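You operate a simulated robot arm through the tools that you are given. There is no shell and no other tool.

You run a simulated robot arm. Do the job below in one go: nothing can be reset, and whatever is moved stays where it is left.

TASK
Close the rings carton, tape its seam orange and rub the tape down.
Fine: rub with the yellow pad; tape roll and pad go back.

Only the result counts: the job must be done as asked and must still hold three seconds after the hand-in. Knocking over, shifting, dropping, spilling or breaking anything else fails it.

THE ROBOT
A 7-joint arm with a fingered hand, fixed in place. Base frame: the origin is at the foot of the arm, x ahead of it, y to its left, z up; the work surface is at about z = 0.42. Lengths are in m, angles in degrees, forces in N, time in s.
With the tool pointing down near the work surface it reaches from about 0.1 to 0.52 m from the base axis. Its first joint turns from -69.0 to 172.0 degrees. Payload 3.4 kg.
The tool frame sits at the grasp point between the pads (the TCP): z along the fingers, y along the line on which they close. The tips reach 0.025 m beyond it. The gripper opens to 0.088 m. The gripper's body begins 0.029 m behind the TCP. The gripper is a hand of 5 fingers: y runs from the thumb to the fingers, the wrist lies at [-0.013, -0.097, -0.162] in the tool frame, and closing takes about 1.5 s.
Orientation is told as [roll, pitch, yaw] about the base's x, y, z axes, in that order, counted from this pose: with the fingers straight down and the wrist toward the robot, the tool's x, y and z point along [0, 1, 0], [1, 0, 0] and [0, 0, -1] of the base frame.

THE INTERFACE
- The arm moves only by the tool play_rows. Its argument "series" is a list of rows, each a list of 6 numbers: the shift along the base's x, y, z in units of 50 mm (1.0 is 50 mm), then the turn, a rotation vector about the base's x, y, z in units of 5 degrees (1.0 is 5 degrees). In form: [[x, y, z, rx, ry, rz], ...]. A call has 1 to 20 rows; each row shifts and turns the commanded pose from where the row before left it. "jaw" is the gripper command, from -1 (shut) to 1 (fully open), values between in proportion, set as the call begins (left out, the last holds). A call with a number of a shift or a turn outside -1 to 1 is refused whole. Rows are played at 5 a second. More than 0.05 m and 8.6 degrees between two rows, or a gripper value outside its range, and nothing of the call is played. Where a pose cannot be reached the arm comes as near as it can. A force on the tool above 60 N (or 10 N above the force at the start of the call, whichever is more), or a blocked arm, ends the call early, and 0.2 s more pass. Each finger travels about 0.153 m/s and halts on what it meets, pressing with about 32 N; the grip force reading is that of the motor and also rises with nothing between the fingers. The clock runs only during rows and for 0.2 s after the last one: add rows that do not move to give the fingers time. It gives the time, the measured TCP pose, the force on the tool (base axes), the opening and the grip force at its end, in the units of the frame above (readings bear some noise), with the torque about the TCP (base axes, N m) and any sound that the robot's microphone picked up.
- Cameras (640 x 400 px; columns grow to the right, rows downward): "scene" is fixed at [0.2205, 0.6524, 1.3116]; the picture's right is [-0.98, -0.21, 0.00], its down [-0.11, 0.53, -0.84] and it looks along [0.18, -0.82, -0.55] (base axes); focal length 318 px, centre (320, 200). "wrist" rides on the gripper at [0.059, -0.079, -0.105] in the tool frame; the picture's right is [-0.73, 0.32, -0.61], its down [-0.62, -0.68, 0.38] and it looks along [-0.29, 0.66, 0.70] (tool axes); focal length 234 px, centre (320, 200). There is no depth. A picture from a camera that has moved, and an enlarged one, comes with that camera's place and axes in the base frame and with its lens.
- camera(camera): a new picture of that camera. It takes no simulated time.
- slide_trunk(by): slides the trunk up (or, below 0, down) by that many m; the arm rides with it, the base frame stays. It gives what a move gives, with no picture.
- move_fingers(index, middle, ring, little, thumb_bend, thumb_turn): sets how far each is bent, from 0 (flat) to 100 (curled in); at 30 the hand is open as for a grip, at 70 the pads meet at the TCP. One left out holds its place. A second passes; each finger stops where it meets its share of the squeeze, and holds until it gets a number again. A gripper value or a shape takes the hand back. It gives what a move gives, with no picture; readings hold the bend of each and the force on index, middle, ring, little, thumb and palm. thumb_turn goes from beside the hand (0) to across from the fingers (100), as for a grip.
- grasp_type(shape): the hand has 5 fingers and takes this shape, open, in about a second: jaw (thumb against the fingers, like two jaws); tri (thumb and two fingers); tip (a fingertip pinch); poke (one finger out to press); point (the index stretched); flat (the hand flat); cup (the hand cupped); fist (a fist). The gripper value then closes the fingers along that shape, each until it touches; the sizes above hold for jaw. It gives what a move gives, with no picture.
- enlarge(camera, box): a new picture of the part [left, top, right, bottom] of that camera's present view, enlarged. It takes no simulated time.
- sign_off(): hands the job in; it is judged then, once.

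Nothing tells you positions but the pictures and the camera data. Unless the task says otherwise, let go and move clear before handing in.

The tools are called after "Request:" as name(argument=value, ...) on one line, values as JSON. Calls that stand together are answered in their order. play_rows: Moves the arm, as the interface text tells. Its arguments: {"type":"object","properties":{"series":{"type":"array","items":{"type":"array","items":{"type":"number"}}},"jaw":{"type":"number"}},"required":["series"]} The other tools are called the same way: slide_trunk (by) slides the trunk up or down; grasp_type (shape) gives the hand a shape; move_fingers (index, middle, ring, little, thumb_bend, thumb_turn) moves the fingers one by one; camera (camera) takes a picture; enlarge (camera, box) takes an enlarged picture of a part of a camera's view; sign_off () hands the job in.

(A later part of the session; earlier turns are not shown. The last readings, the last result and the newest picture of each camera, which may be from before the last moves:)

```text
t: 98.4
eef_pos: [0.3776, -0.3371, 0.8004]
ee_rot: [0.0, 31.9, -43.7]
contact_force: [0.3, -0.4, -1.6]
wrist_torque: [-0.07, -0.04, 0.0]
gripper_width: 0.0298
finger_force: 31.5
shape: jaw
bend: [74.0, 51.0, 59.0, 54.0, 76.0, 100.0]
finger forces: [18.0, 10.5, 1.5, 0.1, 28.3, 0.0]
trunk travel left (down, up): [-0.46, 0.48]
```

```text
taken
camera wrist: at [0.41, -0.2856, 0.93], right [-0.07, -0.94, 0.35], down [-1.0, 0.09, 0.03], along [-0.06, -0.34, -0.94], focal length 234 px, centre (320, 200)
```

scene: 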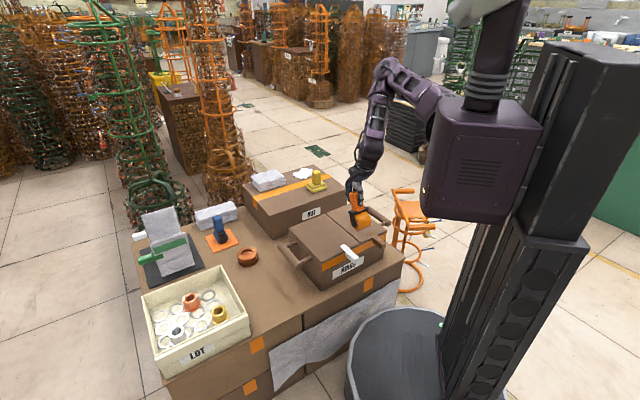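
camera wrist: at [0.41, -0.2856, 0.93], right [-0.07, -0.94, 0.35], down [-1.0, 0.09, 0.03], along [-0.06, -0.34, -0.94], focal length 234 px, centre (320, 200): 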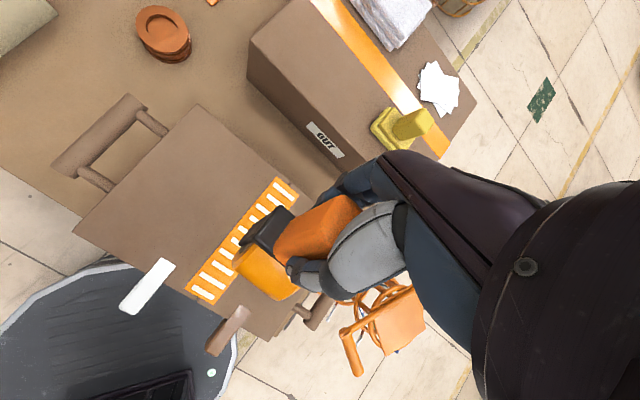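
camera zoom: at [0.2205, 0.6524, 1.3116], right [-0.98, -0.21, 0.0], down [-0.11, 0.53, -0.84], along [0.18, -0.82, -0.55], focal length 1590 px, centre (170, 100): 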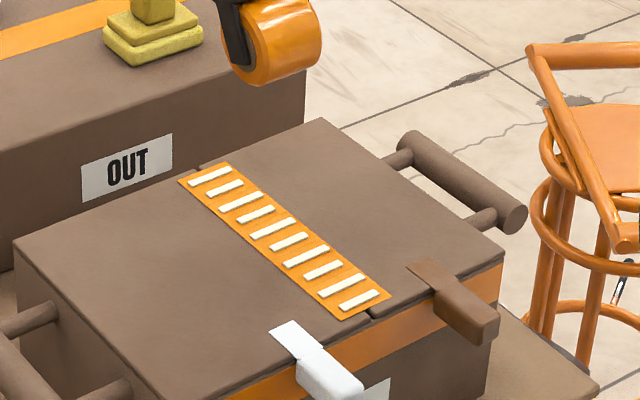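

The tape covers the seam end to end within a few millimetres, with ten pale bars, presumably not yet rubbed. Now the dispenser goes back; it pivoted in the grip, so I need its actual tilt first.

Request:
enlarge(camera="scene", box=[310, 110, 390, 210])

Request:
enlarge(camera="wrist", box=[210, 160, 380, 320])

```text
4.00 times, centred on (350, 160) of scene
camera zoom: at [0.2205, 0.6524, 1.3116], right [-0.98, -0.21, 0.0], down [-0.11, 0.53, -0.84], along [0.18, -0.82, -0.55], focal length 1272 px, centre (200, 360)
```

zoom: 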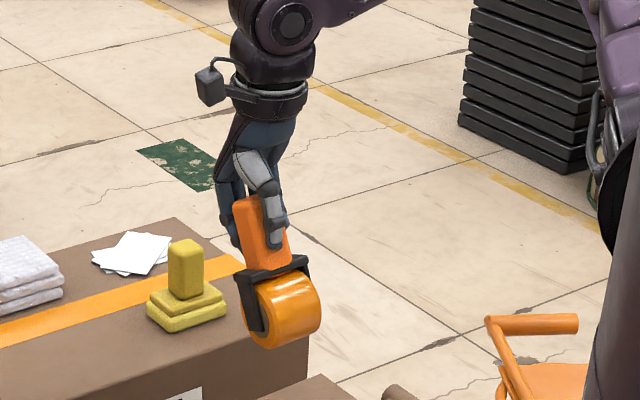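

```text
2.50 times, centred on (295, 240) of wrist
camera zoom: at [0.41, -0.2856, 0.93], right [-0.07, -0.94, 0.35], down [-1.0, 0.09, 0.03], along [-0.06, -0.34, -0.94], focal length 585 px, centre (382, 100)
```

zoom: 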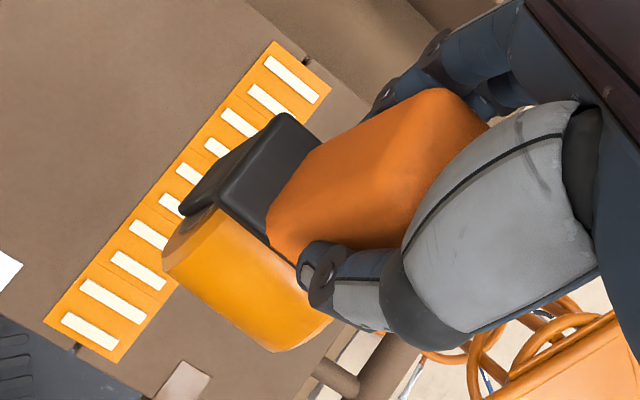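

The tape is centred on the seam. The dispenser has pivoted only about 5° in the grip. I'll straighten the hand to a small tilt, rise, lower the trunk for reach and move back over the dispenser's place.

Request:
play_rows(series=[[0, 0, 0.6, -0.645, -0.675, 0.06], [0, 0, 0.6, -0.645, -0.675, 0.06], [0, 0, 0.6, -0.645, -0.675, 0.06], [0, 0, 0.6, -0.645, -0.675, 0.06], [0, 0, 0.6, -0.645, -0.675, 0.06], [0, 0, 0.6, -0.645, -0.675, 0.04], [0, 0, 0, 0, 0, 0]])

Request:
slide_trunk(by=-0.22)

Request:
play_rows(series=[[0.81, -0.365, 0, 0, 0, 0], [0.81, -0.365, 0, 0, 0, 0], [0.81, -0.365, 0, 0, 0, 0], [0.81, -0.365, 0, 0, 0, 0], [0.81, -0.365, 0, 0, 0, 0], [0.81, -0.365, 0, 0, 0, 0], [0, 0, 0, 0, 0, 0]])

Request:
enlarge(camera="scene", box=[240, 120, 340, 220])

Request:
enlarge(camera="wrist", box=[120, 150, 420, 380])

```text
t: 100.0
eef_pos: [0.3783, -0.3389, 0.981]
ee_rot: [-0.6, 3.9, -42.0]
contact_force: [-0.5, 0.2, -3.3]
wrist_torque: [-0.01, 0.01, 0.0]
gripper_width: 0.0303
finger_force: 32.2
shape: jaw
bend: [74.0, 51.0, 59.0, 54.0, 76.0, 100.0]
finger forces: [17.4, 10.1, 1.5, 0.0, 28.2, 0.1]
trunk travel left (down, up): [-0.46, 0.48]
```

```text
t: 102.3
eef_pos: [0.3773, -0.3381, 0.7606]
ee_rot: [-0.4, 3.8, -42.1]
contact_force: [0.2, -0.2, -2.0]
wrist_torque: [0.01, 0.01, 0.03]
gripper_width: 0.0297
finger_force: 31.6
shape: jaw
bend: [74.0, 51.0, 59.0, 54.0, 76.0, 100.0]
finger forces: [17.5, 10.1, 1.5, 0.0, 28.2, 0.1]
trunk travel left (down, up): [-0.24, 0.7]
```

```text
t: 103.9
eef_pos: [0.6197, -0.4458, 0.759]
ee_rot: [-0.6, 3.8, -42.0]
contact_force: [0.7, 0.3, -2.5]
wrist_torque: [0.03, -0.01, 0.03]
gripper_width: 0.0299
finger_force: 31.9
shape: jaw
bend: [74.0, 51.0, 59.0, 54.0, 76.0, 100.0]
finger forces: [17.4, 10.1, 1.3, 0.0, 28.1, 0.1]
trunk travel left (down, up): [-0.24, 0.7]
```

```text
4.00 times, centred on (290, 170) of scene
camera zoom: at [0.2205, 0.6524, 1.3116], right [-0.98, -0.21, 0.0], down [-0.11, 0.53, -0.84], along [0.18, -0.82, -0.55], focal length 1272 px, centre (440, 320)
```

zoom: 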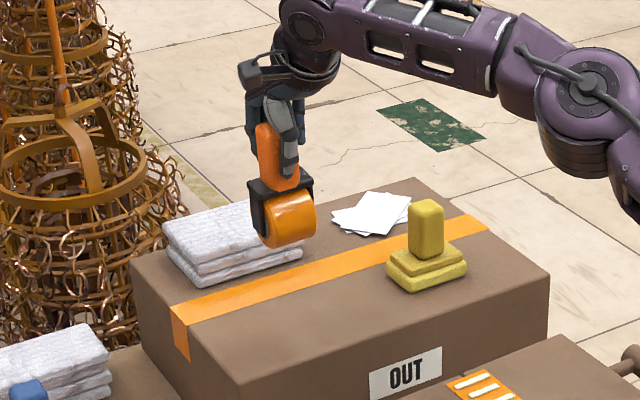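

```text
1.74 times, centred on (270, 265) of wrist
camera zoom: at [0.6072, -0.3533, 0.8681], right [-0.21, -0.78, 0.59], down [-0.94, 0.01, -0.33], along [0.25, -0.63, -0.74], focal length 407 px, centre (407, 87)
```

zoom: 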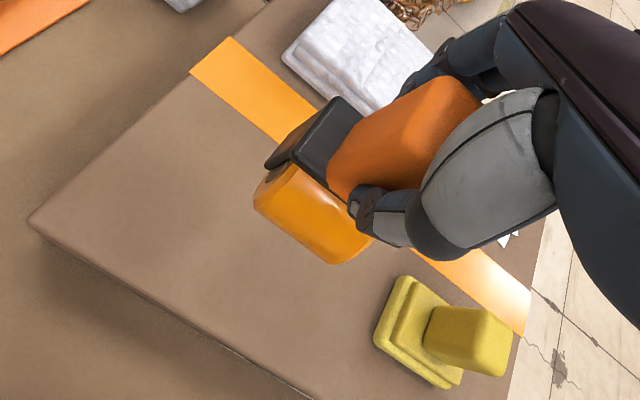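

By comparing with the earlier view, the dispenser sits about 8° rotated in the hand; I'll tilt the hand 4° more so it is upright, then descend toward its spot.

Request:
play_rows(series=[[0.016, -0.018, 0, 0.54, 0.59, 0], [0, 0, -0.5, 0.1, 0, 0], [0, 0, -0.5, 0, 0, 0], [0, 0, -0.4, 0, 0, 0], [0, 0, -0.2, 0, 0, 0], [0, 0, 0, 0, 0, 0]])

Request:
enlarge(camera="scene", box=[245, 130, 325, 210])

Request:
enlarge(camera="wrist", box=[180, 180, 420, 360])

```text
t: 105.3
eef_pos: [0.6205, -0.4482, 0.6792]
ee_rot: [-0.1, 4.2, -42.1]
contact_force: [0.1, 0.3, -1.6]
wrist_torque: [-0.01, 0.01, -0.01]
gripper_width: 0.0302
finger_force: 31.8
shape: jaw
bend: [74.0, 51.0, 59.0, 54.0, 76.0, 100.0]
finger forces: [17.3, 10.2, 1.3, 0.0, 27.9, 0.0]
out of reach, approached as far as the arm can: row 1
trunk travel left (down, up): [-0.24, 0.7]
```

```text
5.00 times, centred on (285, 170) of scene
camera zoom: at [0.2205, 0.6524, 1.3116], right [-0.98, -0.21, 0.0], down [-0.11, 0.53, -0.84], along [0.18, -0.82, -0.55], focal length 1590 px, centre (495, 350)
```

zoom: 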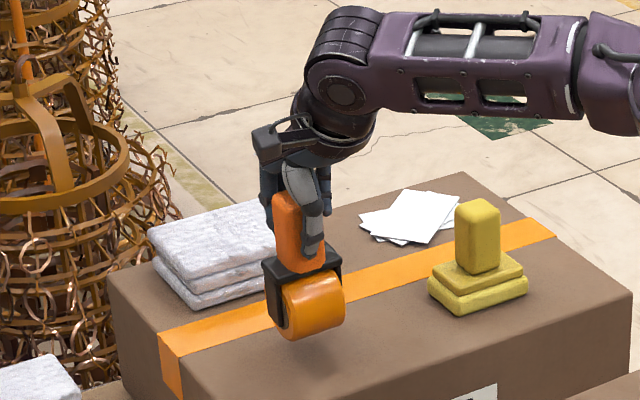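

```text
2.22 times, centred on (300, 270) of wrist
camera zoom: at [0.6079, -0.3557, 0.7896], right [-0.21, -0.78, 0.58], down [-0.94, 0.01, -0.33], along [0.25, -0.62, -0.74], focal length 520 px, centre (364, 44)
```

zoom: 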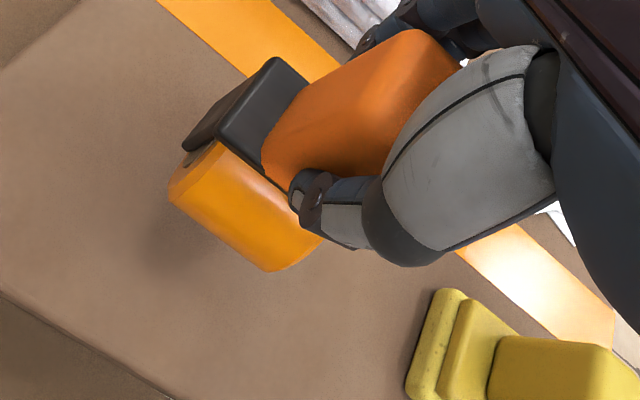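

The dispenser hangs practically upright. Lowering slowly to contact.

Request:
play_rows(series=[[0, 0.02, -0.12, 0, 0, 0], [0, 0, -0.1, 0, 0, 0], [0, 0, 0, 0, 0, 0]])

Request:
enlarge(camera="scene", box=[245, 130, 325, 210])

```text
t: 106.1
eef_pos: [0.6207, -0.4471, 0.6688]
ee_rot: [0.0, 4.3, -42.1]
contact_force: [-0.6, 1.0, -2.5]
wrist_torque: [0.01, 0.01, 0.02]
gripper_width: 0.0301
finger_force: 32.0
shape: jaw
bend: [74.0, 51.0, 59.0, 54.0, 76.0, 100.0]
finger forces: [17.3, 10.1, 1.4, 0.0, 27.9, 0.0]
trunk travel left (down, up): [-0.24, 0.7]
```

```text
5.00 times, centred on (285, 170) of scene
camera zoom: at [0.2205, 0.6524, 1.3116], right [-0.98, -0.21, 0.0], down [-0.11, 0.53, -0.84], along [0.18, -0.82, -0.55], focal length 1590 px, centre (495, 350)
```

zoom: 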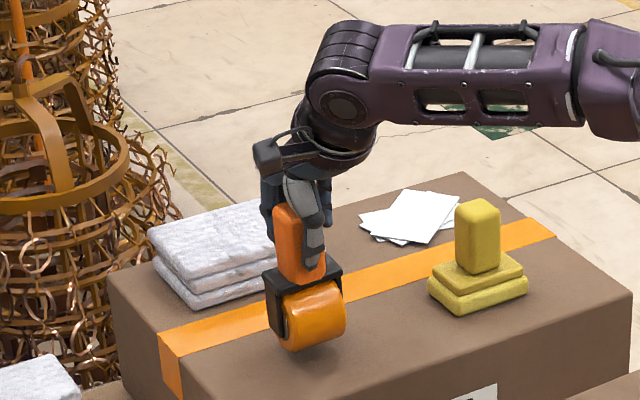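

Request:
play_rows(series=[[0, 0, -0.08, 0, 0, 0], [0, 0, -0.05, 0, 0, 0], [0, 0, 0, 0, 0, 0]])

Request:
enlarge(camera="scene", box=[245, 130, 325, 210])

```text
t: 106.9
eef_pos: [0.6208, -0.4472, 0.6632]
ee_rot: [-0.1, 4.2, -42.1]
contact_force: [-0.5, -0.6, -1.6]
wrist_torque: [-0.02, 0.02, 0.02]
gripper_width: 0.0299
finger_force: 32.4
shape: jaw
bend: [74.0, 51.0, 59.0, 54.0, 76.0, 100.0]
finger forces: [17.3, 10.1, 1.4, 0.0, 27.9, 0.1]
trunk travel left (down, up): [-0.24, 0.7]
```

```text
5.00 times, centred on (285, 170) of scene
camera zoom: at [0.2205, 0.6524, 1.3116], right [-0.98, -0.21, 0.0], down [-0.11, 0.53, -0.84], along [0.18, -0.82, -0.55], focal length 1590 px, centre (495, 350)
```

zoom: 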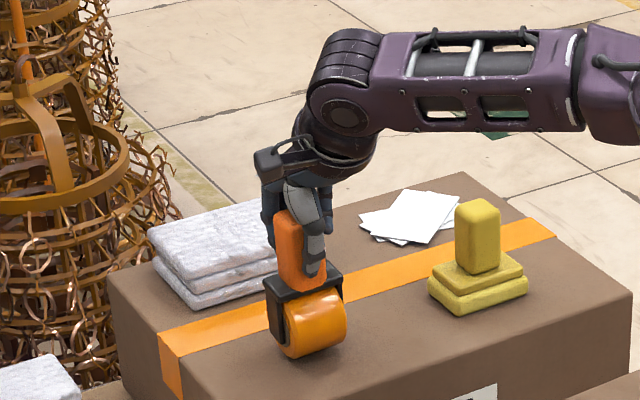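

Request:
play_rows(series=[[0, 0, -0.04, 0, 0, 0], [0, 0, 0, 0, 0, 0]])

Request:
play_rows(series=[[0, 0, -0.03, 0, 0, 0], [0, 0, 0, 0, 0, 0]])

Request:
enlarge(camera="scene", box=[245, 130, 325, 210])

```text
t: 107.5
eef_pos: [0.6219, -0.4472, 0.6615]
ee_rot: [-0.2, 4.2, -42.0]
contact_force: [0.0, 0.4, -1.7]
wrist_torque: [0.0, -0.01, 0.01]
gripper_width: 0.0297
finger_force: 31.6
shape: jaw
bend: [74.0, 51.0, 59.0, 54.0, 76.0, 100.0]
finger forces: [17.3, 10.0, 1.3, 0.0, 27.9, 0.0]
trunk travel left (down, up): [-0.24, 0.7]
```

```text
t: 108.1
eef_pos: [0.6214, -0.4466, 0.6594]
ee_rot: [-0.1, 4.2, -42.1]
contact_force: [-1.1, -0.8, -0.2]
wrist_torque: [0.0, -0.01, -0.04]
gripper_width: 0.0299
finger_force: 32.3
shape: jaw
bend: [74.0, 51.0, 59.0, 54.0, 76.0, 100.0]
finger forces: [17.5, 10.3, 1.4, 0.0, 27.8, 0.0]
trunk travel left (down, up): [-0.24, 0.7]
```

```text
5.00 times, centred on (285, 170) of scene
camera zoom: at [0.2205, 0.6524, 1.3116], right [-0.98, -0.21, 0.0], down [-0.11, 0.53, -0.84], along [0.18, -0.82, -0.55], focal length 1590 px, centre (495, 350)
```

zoom: 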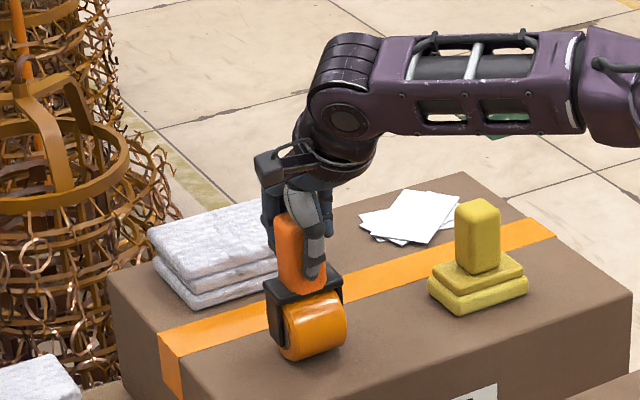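

Contact is just starting. A touch further so that it sits firmly and squares itself before release.

Request:
play_rows(series=[[0, 0, -0.02, 0, 0, 0], [0, 0, 0, 0, 0, 0]])

Request:
enlarge(camera="scene", box=[245, 130, 325, 210])

Request:
enlarge(camera="wrist", box=[180, 180, 420, 360])

```text
t: 108.7
eef_pos: [0.6209, -0.4466, 0.6601]
ee_rot: [0.0, 4.1, -42.0]
contact_force: [0.5, -1.4, 3.9]
wrist_torque: [-0.05, -0.01, 0.01]
gripper_width: 0.03
finger_force: 32.1
shape: jaw
bend: [74.0, 51.0, 59.0, 54.0, 76.0, 100.0]
finger forces: [17.9, 10.5, 1.6, 0.1, 27.7, 0.0]
trunk travel left (down, up): [-0.24, 0.7]
```

```text
5.00 times, centred on (285, 170) of scene
camera zoom: at [0.2205, 0.6524, 1.3116], right [-0.98, -0.21, 0.0], down [-0.11, 0.53, -0.84], along [0.18, -0.82, -0.55], focal length 1590 px, centre (495, 350)
```

zoom: 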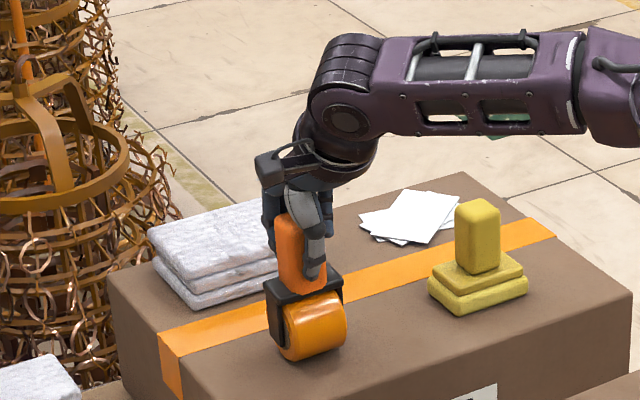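

```text
2.22 times, centred on (300, 270) of wrist
camera zoom: at [0.6071, -0.3546, 0.7692], right [-0.22, -0.78, 0.58], down [-0.94, 0.01, -0.33], along [0.25, -0.62, -0.74], focal length 520 px, centre (364, 44)
```

zoom: 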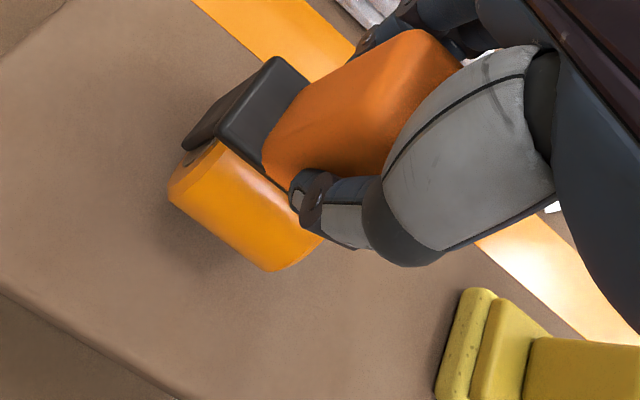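

The dispenser is back within 1–2 mm of where it stood, bearing on the carton. Opening gently just past the handle width and checking that it stands.

Request:
play_rows(series=[[0, 0, 0, 0, 0, 0], [0, 0, 0, 0, 0, 0], [0, 0, 0, 0, 0, 0], [0, 0, 0, 0, 0, 0]], jaw=0.1)

Request:
enlarge(camera="scene", box=[245, 130, 325, 210])

Request:
enlarge(camera="wrist", box=[180, 180, 420, 360])

```text
t: 109.7
eef_pos: [0.6211, -0.4466, 0.6591]
ee_rot: [-0.1, 4.1, -42.1]
contact_force: [-0.3, 0.5, 0.7]
wrist_torque: [0.02, 0.03, 0.03]
gripper_width: 0.0483
finger_force: 0.1
shape: jaw
bend: [74.0, 42.0, 39.0, 42.0, 67.0, 100.0]
finger forces: [0.2, 0.0, 0.0, 0.1, 0.0, 0.0]
trunk travel left (down, up): [-0.24, 0.7]
```

```text
5.00 times, centred on (285, 170) of scene
camera zoom: at [0.2205, 0.6524, 1.3116], right [-0.98, -0.21, 0.0], down [-0.11, 0.53, -0.84], along [0.18, -0.82, -0.55], focal length 1590 px, centre (495, 350)
```

zoom: 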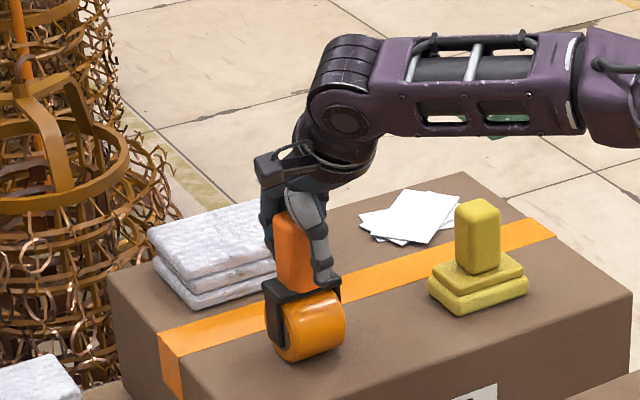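

```text
2.22 times, centred on (300, 270) of wrist
camera zoom: at [0.6076, -0.3544, 0.7684], right [-0.21, -0.78, 0.58], down [-0.94, 0.01, -0.33], along [0.25, -0.62, -0.74], focal length 520 px, centre (364, 44)
```

zoom: 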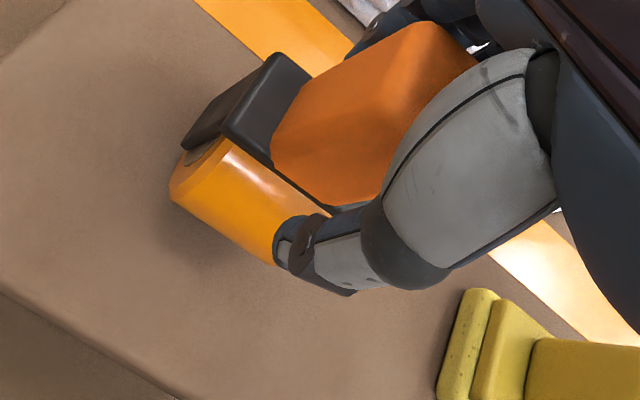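

It stands on its own. The index finger still reads curled; I'll open fully with a short wait and check that nothing drags.

Request:
play_rows(series=[[0, 0, 0, 0, 0, 0], [0, 0, 0, 0, 0, 0], [0, 0, 0, 0, 0, 0], [0, 0, 0, 0, 0, 0]], jaw=1)

Request:
enlarge(camera="scene", box=[245, 130, 325, 210])

Request:
enlarge(camera="wrist", box=[180, 180, 420, 360])

```text
t: 110.7
eef_pos: [0.6205, -0.448, 0.6589]
ee_rot: [-0.1, 4.2, -42.1]
contact_force: [0.7, -0.1, -0.2]
wrist_torque: [-0.05, 0.02, -0.01]
gripper_width: 0.0877
finger_force: 0.1
shape: jaw
bend: [30.0, 30.0, 30.0, 30.0, 30.0, 98.0]
finger forces: [0.1, 0.0, 0.0, 0.0, 0.0, 0.1]
trunk travel left (down, up): [-0.24, 0.7]
```

```text
5.00 times, centred on (285, 170) of scene
camera zoom: at [0.2205, 0.6524, 1.3116], right [-0.98, -0.21, 0.0], down [-0.11, 0.53, -0.84], along [0.18, -0.82, -0.55], focal length 1590 px, centre (495, 350)
```

zoom: 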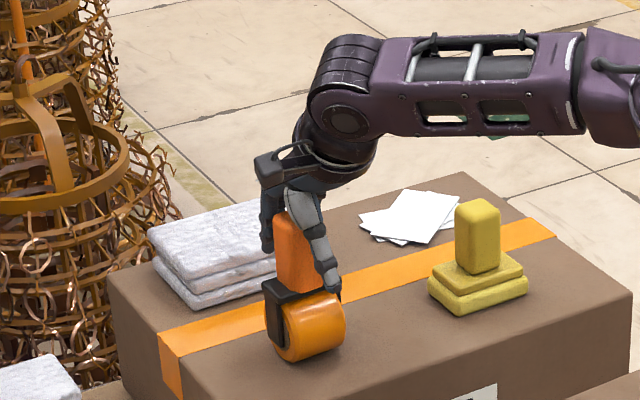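

```text
2.22 times, centred on (300, 270) of wrist
camera zoom: at [0.6075, -0.3545, 0.7685], right [-0.21, -0.78, 0.58], down [-0.94, 0.01, -0.33], along [0.25, -0.62, -0.74], focal length 520 px, centre (364, 44)
```

zoom: 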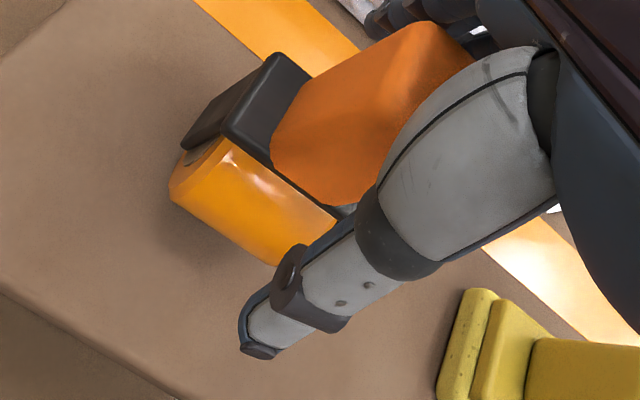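

All fingers are free and the dispenser stands. Lifting straight up, then over toward the yellow pad.

Request:
play_rows(series=[[0, 0, 0.3, 0, 0, 0], [0, 0, 0.6, 0, 0, 0], [0, 0, 0.7, 0, 0, 0], [0, 0, 0.7, -0.25, -0.28, 0], [-0.3, -0.25, 0, -0.25, -0.28, 0], [-0.3, -0.25, 0, 0, 0, 0], [-0.3, -0.25, 0, 0, 0, 0], [0, 0, 0, 0, 0, 0]])

Request:
enlarge(camera="scene", box=[245, 130, 345, 230])

Request:
camera(camera="wrist")

```text
t: 112.5
eef_pos: [0.5758, -0.4848, 0.7729]
ee_rot: [-0.1, 0.3, -42.0]
contact_force: [-0.7, 0.8, -0.9]
wrist_torque: [0.02, -0.01, -0.01]
gripper_width: 0.088
finger_force: 0.0
shape: jaw
bend: [30.0, 30.0, 30.0, 30.0, 30.0, 98.0]
finger forces: [0.0, 0.0, 0.0, 0.0, 0.0, 0.0]
trunk travel left (down, up): [-0.24, 0.7]
```

```text
4.00 times, centred on (295, 180) of scene
camera zoom: at [0.2205, 0.6524, 1.3116], right [-0.98, -0.21, 0.0], down [-0.11, 0.53, -0.84], along [0.18, -0.82, -0.55], focal length 1272 px, centre (420, 280)
```

zoom: 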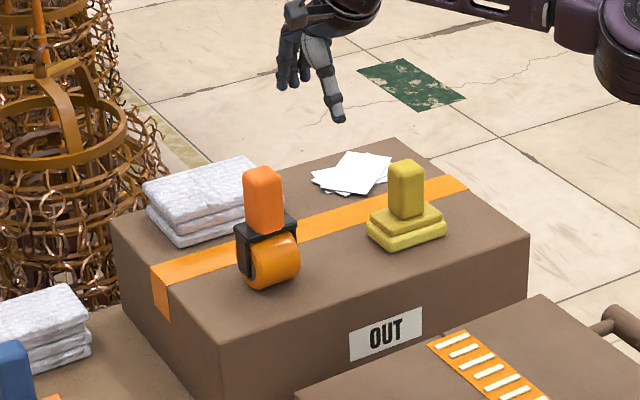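

```text
taken
camera wrist: at [0.5572, -0.3876, 0.8783], right [-0.24, -0.76, 0.61], down [-0.93, 0.0, -0.38], along [0.29, -0.65, -0.7], focal length 234 px, centre (320, 200)
```

wrist: 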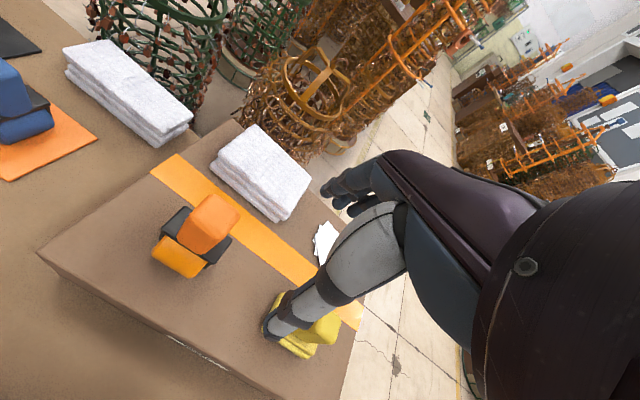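

The dispenser stands where it was. Now above the pad's knob, estimated at (0.492, -0.567, 0.651).

Request:
play_rows(series=[[-0.56, -0.547, 0, 0, 0, 0], [-0.56, -0.547, 0, 0, 0, 0], [-0.56, -0.547, 0, 0, 0, 0], [0, 0, -0.4, 0, 0, 0], [0, 0, 0, 0, 0, 0]])

Request:
enlarge(camera="wrist", box=[180, 180, 420, 380])

Request:
enlarge(camera="scene", box=[275, 125, 355, 205])

```text
t: 113.7
eef_pos: [0.4915, -0.5672, 0.7529]
ee_rot: [-0.1, 0.3, -42.1]
contact_force: [0.4, 0.0, 0.2]
wrist_torque: [-0.02, 0.03, 0.02]
gripper_width: 0.0882
finger_force: 0.0
shape: jaw
bend: [30.0, 30.0, 30.0, 30.0, 30.0, 98.0]
finger forces: [0.0, 0.0, 0.0, 0.0, 0.0, 0.1]
trunk travel left (down, up): [-0.24, 0.7]
```

```text
2.00 times, centred on (300, 280) of wrist
camera zoom: at [0.473, -0.4695, 0.8578], right [-0.24, -0.76, 0.61], down [-0.93, 0.0, -0.38], along [0.29, -0.65, -0.7], focal length 468 px, centre (360, 40)
```

zoom: 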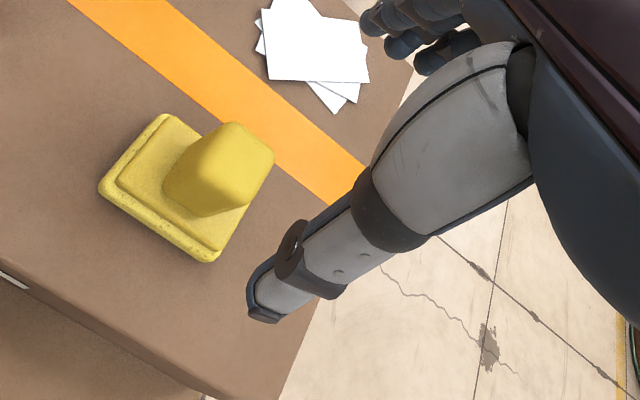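

```text
5.00 times, centred on (315, 165) of scene
camera zoom: at [0.2205, 0.6524, 1.3116], right [-0.98, -0.21, 0.0], down [-0.11, 0.53, -0.84], along [0.18, -0.82, -0.55], focal length 1590 px, centre (345, 375)
```

zoom: 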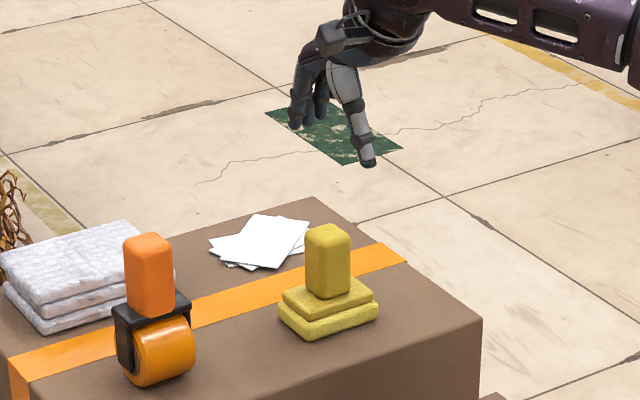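

Refined knob top: (0.499, -0.573, 0.645). Adjusting and descending around the knob.

Request:
play_rows(series=[[0.15, -0.12, 0, 0, 0, 0], [0, 0, -0.6, 0, 0, 0], [0, 0, -0.6, 0, 0, 0], [0, 0, -0.5, 0, 0, 0], [0, 0, 0, 0, 0, 0]])

Request:
enlarge(camera="wrist", box=[180, 180, 420, 380])

Request:
enlarge(camera="scene", box=[275, 125, 355, 205])

```text
t: 114.9
eef_pos: [0.4989, -0.5727, 0.6686]
ee_rot: [-0.1, 0.5, -42.1]
contact_force: [0.5, 0.0, 0.0]
wrist_torque: [-0.01, 0.0, 0.0]
gripper_width: 0.0878
finger_force: 0.1
shape: jaw
bend: [30.0, 30.0, 30.0, 30.0, 30.0, 98.0]
finger forces: [0.0, 0.1, 0.0, 0.0, 0.0, 0.1]
trunk travel left (down, up): [-0.24, 0.7]
```

```text
2.00 times, centred on (300, 280) of wrist
camera zoom: at [0.4809, -0.4751, 0.7727], right [-0.24, -0.76, 0.61], down [-0.93, 0.0, -0.38], along [0.29, -0.65, -0.7], focal length 468 px, centre (360, 40)
```

zoom: 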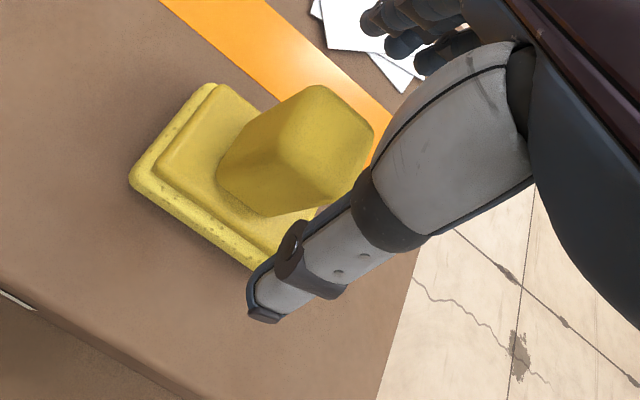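

```text
5.00 times, centred on (315, 165) of scene
camera zoom: at [0.2205, 0.6524, 1.3116], right [-0.98, -0.21, 0.0], down [-0.11, 0.53, -0.84], along [0.18, -0.82, -0.55], focal length 1590 px, centre (345, 375)
```

zoom: 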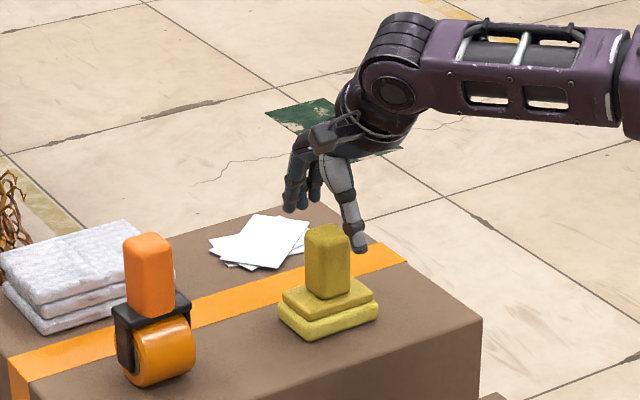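

Centred. Descending the last 4 cm and closing.

Request:
play_rows(series=[[-0.01, 0.02, -0.4, 0, 0, 0], [0, 0, -0.4, 0, 0, 0], [0, 0, 0, 0, 0, 0]])

Request:
enlarge(camera="scene", box=[275, 125, 355, 205])

Request:
play_rows(series=[[0, 0, 0, 0, 0, 0], [0, 0, 0, 0, 0, 0], [0, 0, 0, 0, 0, 0], [0, 0, 0, 0, 0, 0], [0, 0, 0, 0, 0, 0], [0, 0, 0, 0, 0, 0], [0, 0, 0, 0, 0, 0], [0, 0, 0, 0, 0, 0]], jaw=-1)

Request:
enlarge(camera="scene", box=[275, 125, 355, 205])

Request:
enlarge(camera="wrist", box=[180, 180, 420, 380])

```text
t: 115.7
eef_pos: [0.4993, -0.5725, 0.6282]
ee_rot: [-0.2, 0.4, -42.1]
contact_force: [0.4, 0.0, 0.3]
wrist_torque: [-0.04, 0.02, 0.0]
gripper_width: 0.0879
finger_force: 0.2
shape: jaw
bend: [30.0, 30.0, 30.0, 30.0, 30.0, 98.0]
finger forces: [0.0, 0.0, 0.0, 0.0, 0.0, 0.1]
trunk travel left (down, up): [-0.24, 0.7]
```

```text
5.00 times, centred on (315, 165) of scene
camera zoom: at [0.2205, 0.6524, 1.3116], right [-0.98, -0.21, 0.0], down [-0.11, 0.53, -0.84], along [0.18, -0.82, -0.55], focal length 1590 px, centre (345, 375)
```

zoom: 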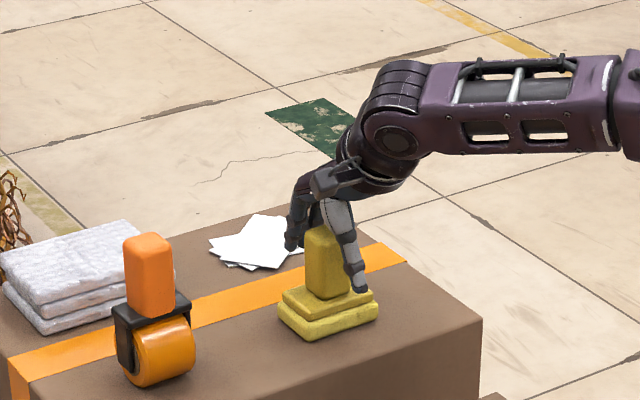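

```text
t: 117.5
eef_pos: [0.4979, -0.5715, 0.6292]
ee_rot: [-0.1, 0.4, -42.0]
contact_force: [-0.2, -0.8, -0.1]
wrist_torque: [-0.03, 0.01, 0.02]
gripper_width: 0.0281
finger_force: 31.7
shape: jaw
bend: [74.0, 52.0, 52.0, 54.0, 74.0, 100.0]
finger forces: [16.7, 8.2, 3.7, 0.0, 28.7, 0.0]
trunk travel left (down, up): [-0.24, 0.7]
```

```text
5.00 times, centred on (315, 165) of scene
camera zoom: at [0.2205, 0.6524, 1.3116], right [-0.98, -0.21, 0.0], down [-0.11, 0.53, -0.84], along [0.18, -0.82, -0.55], focal length 1590 px, centre (345, 375)
```

zoom: 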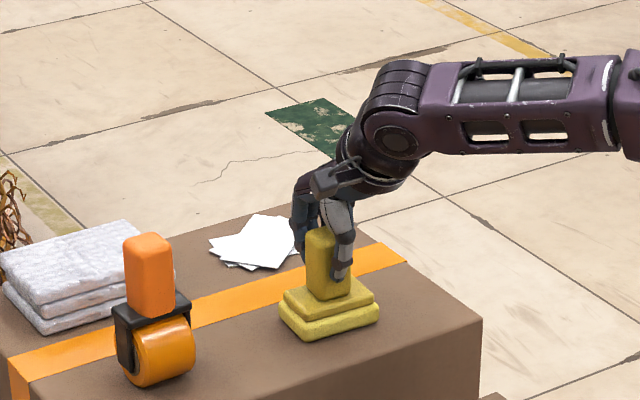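

```text
2.00 times, centred on (300, 280) of wrist
camera zoom: at [0.4801, -0.4743, 0.7337], right [-0.24, -0.76, 0.61], down [-0.93, 0.0, -0.38], along [0.29, -0.65, -0.7], focal length 468 px, centre (360, 40)
```

zoom: 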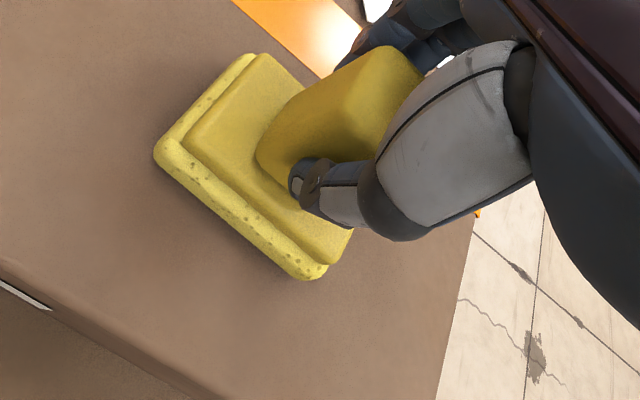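

The pad is gripped (28 mm, 28 N). Its rest pose is TCP (0.498, -0.572, 0.629), yaw -42°. Lifting it, raising the trunk, then turning the hand to +45° over the carton where the entire seam is reachable with the pad kept flat.

Request:
play_rows(series=[[0, 0, 0.2, 0, 0, 0], [0, 0, 0.4, 0, 0, 0], [0, 0, 0.6, 0, 0, 0], [0, 0, 0.8, 0, 0, 0], [0, 0, 0.8, 0, 0, 0], [0, 0, 0, 0, 0, 0]])

Request:
enlarge(camera="scene", box=[255, 105, 355, 205])

Request:
slide_trunk(by=0.15)

Request:
play_rows(series=[[-0.109, 0.233, 0, 0, 0, 0.97], [-0.109, 0.233, 0, 0, 0, 0.97], [-0.109, 0.233, 0, 0, 0, 0.97], [-0.109, 0.233, 0, 0, 0, 0.97], [-0.109, 0.233, 0, 0, 0, 0.97], [-0.109, 0.233, 0, 0, 0, 0.97], [-0.109, 0.233, 0, 0, 0, 0.97], [-0.109, 0.233, 0, 0, 0, 0.97], [-0.109, 0.233, 0, 0, 0, 0.97], [-0.109, 0.233, 0, 0, 0, 0.97], [-0.109, 0.233, 0, 0, 0, 0.97], [-0.109, 0.233, 0, 0, 0, 0.97], [-0.109, 0.233, 0, 0, 0, 0.97], [-0.109, 0.233, 0, 0, 0, 0.97], [-0.109, 0.233, 0, 0, 0, 0.97], [-0.109, 0.233, 0, 0, 0, 0.97], [-0.109, 0.233, 0, 0, 0, 0.97], [-0.109, 0.233, 0, 0, 0, 0.97], [0, 0, 0, 0, 0, 0]])

Request:
camera(camera="scene")

Request:
camera(camera="wrist")

```text
t: 118.9
eef_pos: [0.4986, -0.5704, 0.7684]
ee_rot: [-0.1, 0.4, -42.1]
contact_force: [0.4, 0.6, -1.7]
wrist_torque: [0.0, -0.03, 0.01]
gripper_width: 0.0282
finger_force: 31.8
shape: jaw
bend: [74.0, 52.0, 53.0, 54.0, 75.0, 100.0]
finger forces: [16.9, 8.1, 3.7, 0.1, 28.8, 0.1]
trunk travel left (down, up): [-0.24, 0.7]
```

```text
4.00 times, centred on (305, 155) of scene
camera zoom: at [0.2205, 0.6524, 1.3116], right [-0.98, -0.21, 0.0], down [-0.11, 0.53, -0.84], along [0.18, -0.82, -0.55], focal length 1272 px, centre (380, 380)
```

zoom: 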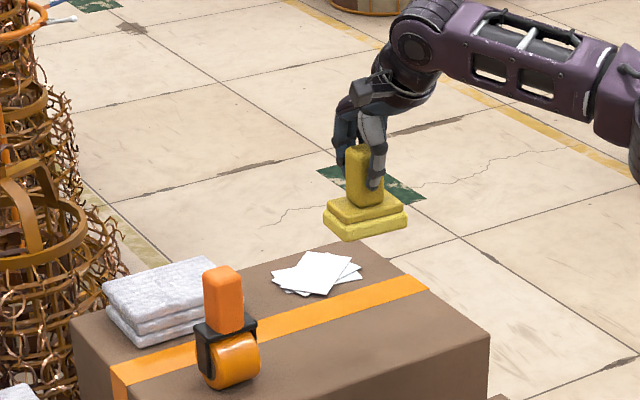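

```text
t: 120.7
eef_pos: [0.4999, -0.5712, 0.9176]
ee_rot: [-0.1, 0.4, -42.1]
contact_force: [-0.6, -0.3, -1.6]
wrist_torque: [-0.01, -0.01, -0.01]
gripper_width: 0.0281
finger_force: 32.1
shape: jaw
bend: [74.0, 52.0, 53.0, 54.0, 75.0, 100.0]
finger forces: [16.9, 8.1, 3.6, 0.1, 28.8, 0.0]
trunk travel left (down, up): [-0.39, 0.55]
```

```text
t: 124.7
eef_pos: [0.4016, -0.3604, 0.9186]
ee_rot: [-0.2, 0.5, 45.3]
contact_force: [-0.4, 0.0, -0.5]
wrist_torque: [0.06, 0.01, 0.0]
gripper_width: 0.028
finger_force: 32.4
shape: jaw
bend: [74.0, 53.0, 53.0, 54.0, 75.0, 100.0]
finger forces: [16.9, 8.0, 3.8, 0.1, 28.9, 0.1]
trunk travel left (down, up): [-0.39, 0.55]
```

```text
taken
```

scene: 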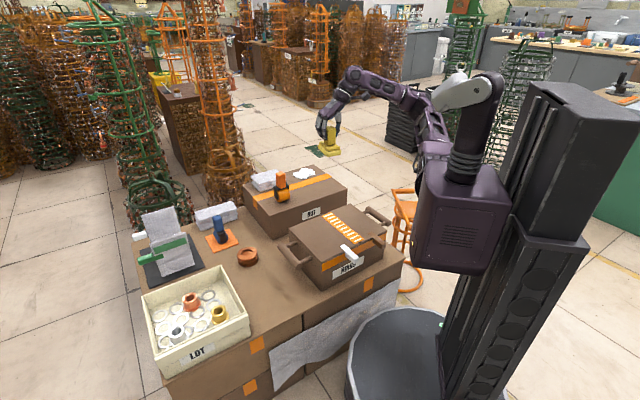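

```text
taken
camera wrist: at [0.3035, -0.3733, 1.0231], right [0.75, -0.28, 0.61], down [-0.04, -0.93, -0.38], along [0.67, 0.26, -0.7], focal length 234 px, centre (320, 200)
```

wrist: 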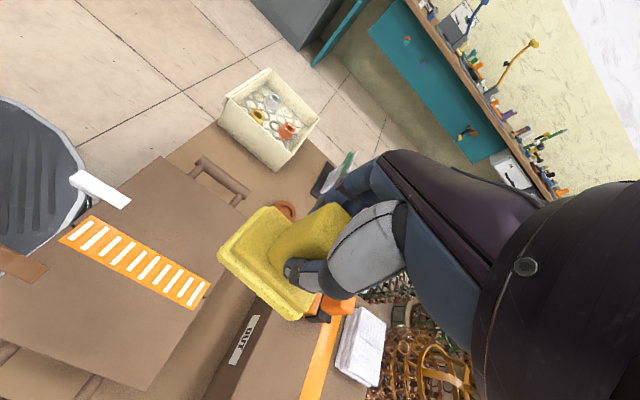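

The hand with the pad is now over the back end of the tape. Descending close to the tape.

Request:
play_rows(series=[[0.04, 0.02, -0.8, 0, 0, 0], [0, 0, -0.8, 0, 0, 0], [0, 0, -0.8, 0, 0, 0], [0, 0, -0.8, 0, 0, 0], [0, 0, -0.8, 0, 0, 0], [0, 0, -0.8, 0, 0, 0], [0, 0, -0.2, 0, 0, 0], [0, 0, 0, 0, 0, 0]])

Request:
enlarge(camera="scene", box=[300, 160, 400, 260])

Request:
enlarge(camera="wrist", box=[60, 100, 400, 380])

```text
t: 126.5
eef_pos: [0.4028, -0.361, 0.6681]
ee_rot: [-0.1, 0.4, 45.3]
contact_force: [0.6, -0.1, -1.5]
wrist_torque: [0.0, -0.02, 0.0]
gripper_width: 0.0281
finger_force: 32.0
shape: jaw
bend: [74.0, 53.0, 53.0, 54.0, 75.0, 100.0]
finger forces: [17.2, 8.0, 3.8, 0.1, 28.9, 0.0]
trunk travel left (down, up): [-0.39, 0.55]
```

```text
4.00 times, centred on (350, 210) of scene
camera zoom: at [0.2205, 0.6524, 1.3116], right [-0.98, -0.21, 0.0], down [-0.11, 0.53, -0.84], along [0.18, -0.82, -0.55], focal length 1272 px, centre (200, 160)
```

zoom: 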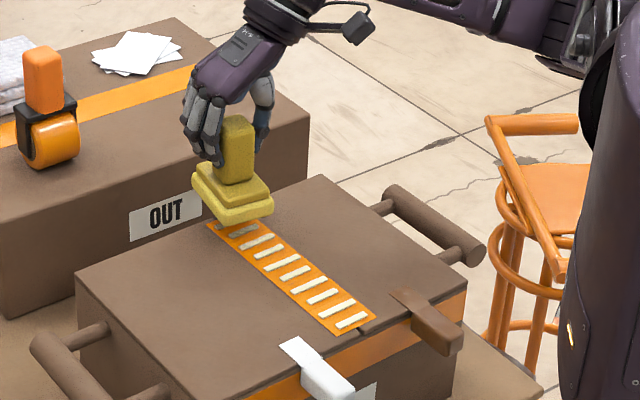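

```text
1.43 times, centred on (230, 240) of wrist
camera zoom: at [0.3052, -0.3729, 0.7734], right [0.75, -0.28, 0.61], down [-0.04, -0.93, -0.38], along [0.67, 0.26, -0.7], focal length 334 px, centre (449, 143)
```

zoom: 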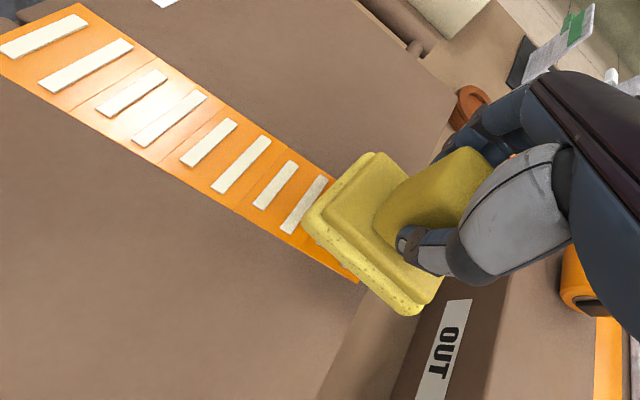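

The pad is directly over the tape's back end, about 2.5 cm above. Lowering to contact.

Request:
play_rows(series=[[0, 0, -0.2, 0, 0, 0], [0, 0, -0.2, 0, 0, 0], [0, 0, -0.05, 0, 0, 0], [0, 0, 0, 0, 0, 0]])

Request:
enlarge(camera="scene", box=[300, 160, 400, 260])

```text
t: 127.5
eef_pos: [0.4029, -0.3593, 0.6462]
ee_rot: [-0.1, 0.4, 45.2]
contact_force: [0.0, 0.1, -0.7]
wrist_torque: [0.0, -0.02, -0.01]
gripper_width: 0.0282
finger_force: 32.0
shape: jaw
bend: [74.0, 53.0, 53.0, 54.0, 75.0, 100.0]
finger forces: [17.2, 7.9, 3.7, 0.0, 28.9, 0.0]
trunk travel left (down, up): [-0.39, 0.55]
```

```text
4.00 times, centred on (350, 210) of scene
camera zoom: at [0.2205, 0.6524, 1.3116], right [-0.98, -0.21, 0.0], down [-0.11, 0.53, -0.84], along [0.18, -0.82, -0.55], focal length 1272 px, centre (200, 160)
```

zoom: 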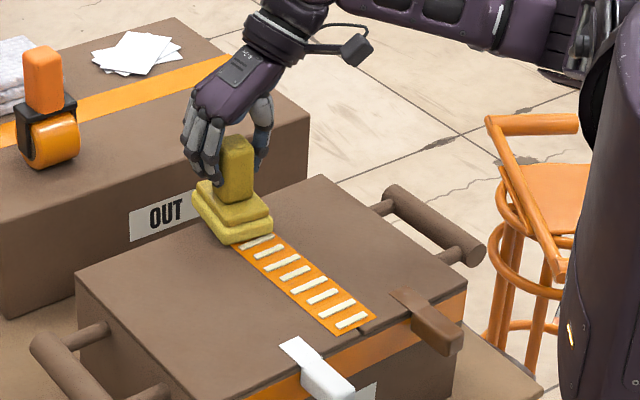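

Request:
play_rows(series=[[0, 0, -0.06, 0, 0, 0], [0, 0, -0.03, 0, 0, 0], [0, 0, 0, 0, 0, 0]])

```text
t: 128.3
eef_pos: [0.4024, -0.3615, 0.6431]
ee_rot: [-0.3, 0.3, 45.2]
contact_force: [2.1, -0.6, 8.9]
wrist_torque: [-0.04, 0.04, 0.03]
gripper_width: 0.0286
finger_force: 32.0
shape: jaw
bend: [74.0, 53.0, 53.0, 54.0, 75.0, 100.0]
finger forces: [17.8, 8.9, 4.3, 0.1, 30.5, 0.0]
trunk travel left (down, up): [-0.39, 0.55]
```

About 10 N of contact. Rubbing along the tape toward the front, first part.

Request:
play_rows(series=[[-0.172, 0.164, 0, 0, 0, 0], [-0.172, 0.164, 0, 0, 0, 0], [-0.172, 0.164, 0, 0, 0, 0], [-0.172, 0.164, 0, 0, 0, 0], [-0.172, 0.164, 0, 0, 0, 0]])

Request:
enlarge(camera="scene", box=[300, 160, 400, 260])

Request:
enlarge(camera="wrist", box=[60, 100, 400, 380])

```text
t: 129.5
eef_pos: [0.3598, -0.3185, 0.6422]
ee_rot: [-0.2, 0.3, 45.2]
contact_force: [4.7, -4.9, 17.2]
wrist_torque: [-0.1, -0.14, -0.03]
gripper_width: 0.0289
finger_force: 32.0
shape: jaw
bend: [74.0, 52.0, 52.0, 54.0, 75.0, 100.0]
finger forces: [17.9, 10.4, 5.1, 0.0, 32.4, 0.0]
trunk travel left (down, up): [-0.39, 0.55]
```

```text
4.00 times, centred on (350, 210) of scene
camera zoom: at [0.2205, 0.6524, 1.3116], right [-0.98, -0.21, 0.0], down [-0.11, 0.53, -0.84], along [0.18, -0.82, -0.55], focal length 1272 px, centre (200, 160)
```

zoom: 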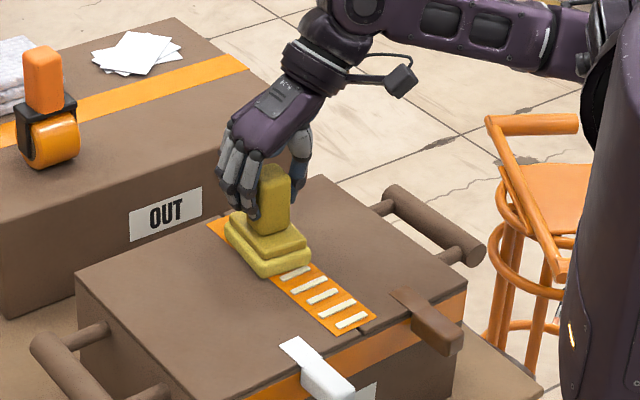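

```text
1.43 times, centred on (230, 240) of wrist
camera zoom: at [0.262, -0.3313, 0.7471], right [0.74, -0.28, 0.61], down [-0.04, -0.93, -0.38], along [0.67, 0.26, -0.7], focal length 334 px, centre (449, 143)
```

zoom: 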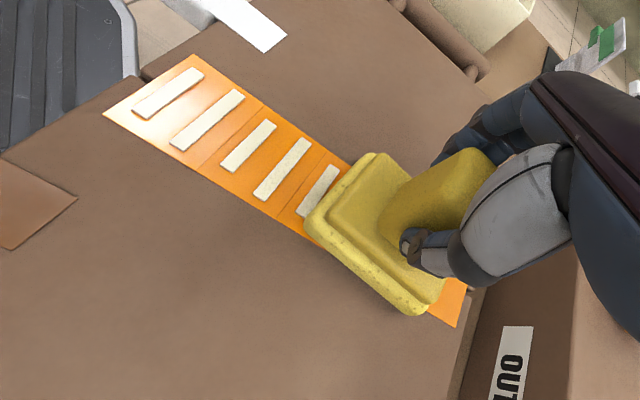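

The bars vanish where the pad has passed — rubbing works at 10–17 N. Continuing.

Request:
play_rows(series=[[-0.172, 0.164, 0.01, 0, 0, 0], [-0.172, 0.164, 0, 0, 0, 0], [-0.172, 0.164, 0, 0, 0, 0], [-0.172, 0.164, 0, 0, 0, 0], [-0.172, 0.164, 0, 0, 0, 0]])

Request:
enlarge(camera="scene", box=[300, 160, 400, 260])

Request:
enlarge(camera="wrist", box=[60, 100, 400, 380])

```text
t: 130.7
eef_pos: [0.3157, -0.2769, 0.6436]
ee_rot: [-0.1, 0.4, 45.2]
contact_force: [4.8, -5.8, 17.8]
wrist_torque: [-0.06, -0.15, -0.01]
gripper_width: 0.029
finger_force: 32.6
shape: jaw
bend: [74.0, 52.0, 51.0, 54.0, 75.0, 100.0]
finger forces: [17.8, 10.6, 4.9, 0.1, 33.0, 0.1]
trunk travel left (down, up): [-0.39, 0.55]
```

```text
4.00 times, centred on (350, 210) of scene
camera zoom: at [0.2205, 0.6524, 1.3116], right [-0.98, -0.21, 0.0], down [-0.11, 0.53, -0.84], along [0.18, -0.82, -0.55], focal length 1272 px, centre (200, 160)
```

zoom: 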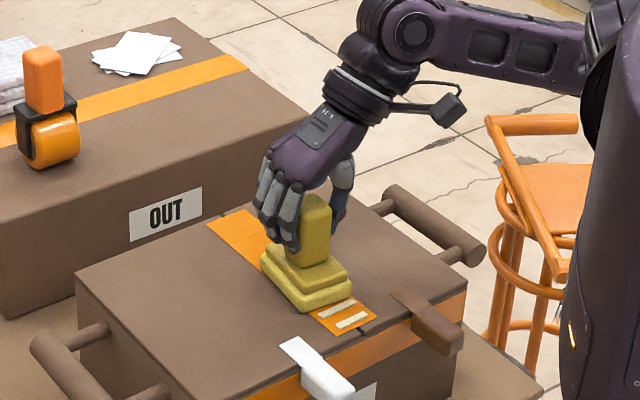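

```text
1.43 times, centred on (230, 240) of wrist
camera zoom: at [0.2187, -0.2899, 0.7469], right [0.74, -0.28, 0.61], down [-0.04, -0.93, -0.38], along [0.67, 0.26, -0.7], focal length 334 px, centre (449, 143)
```

zoom: 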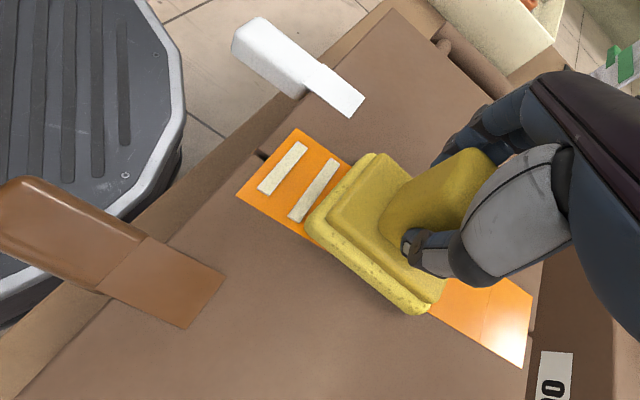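

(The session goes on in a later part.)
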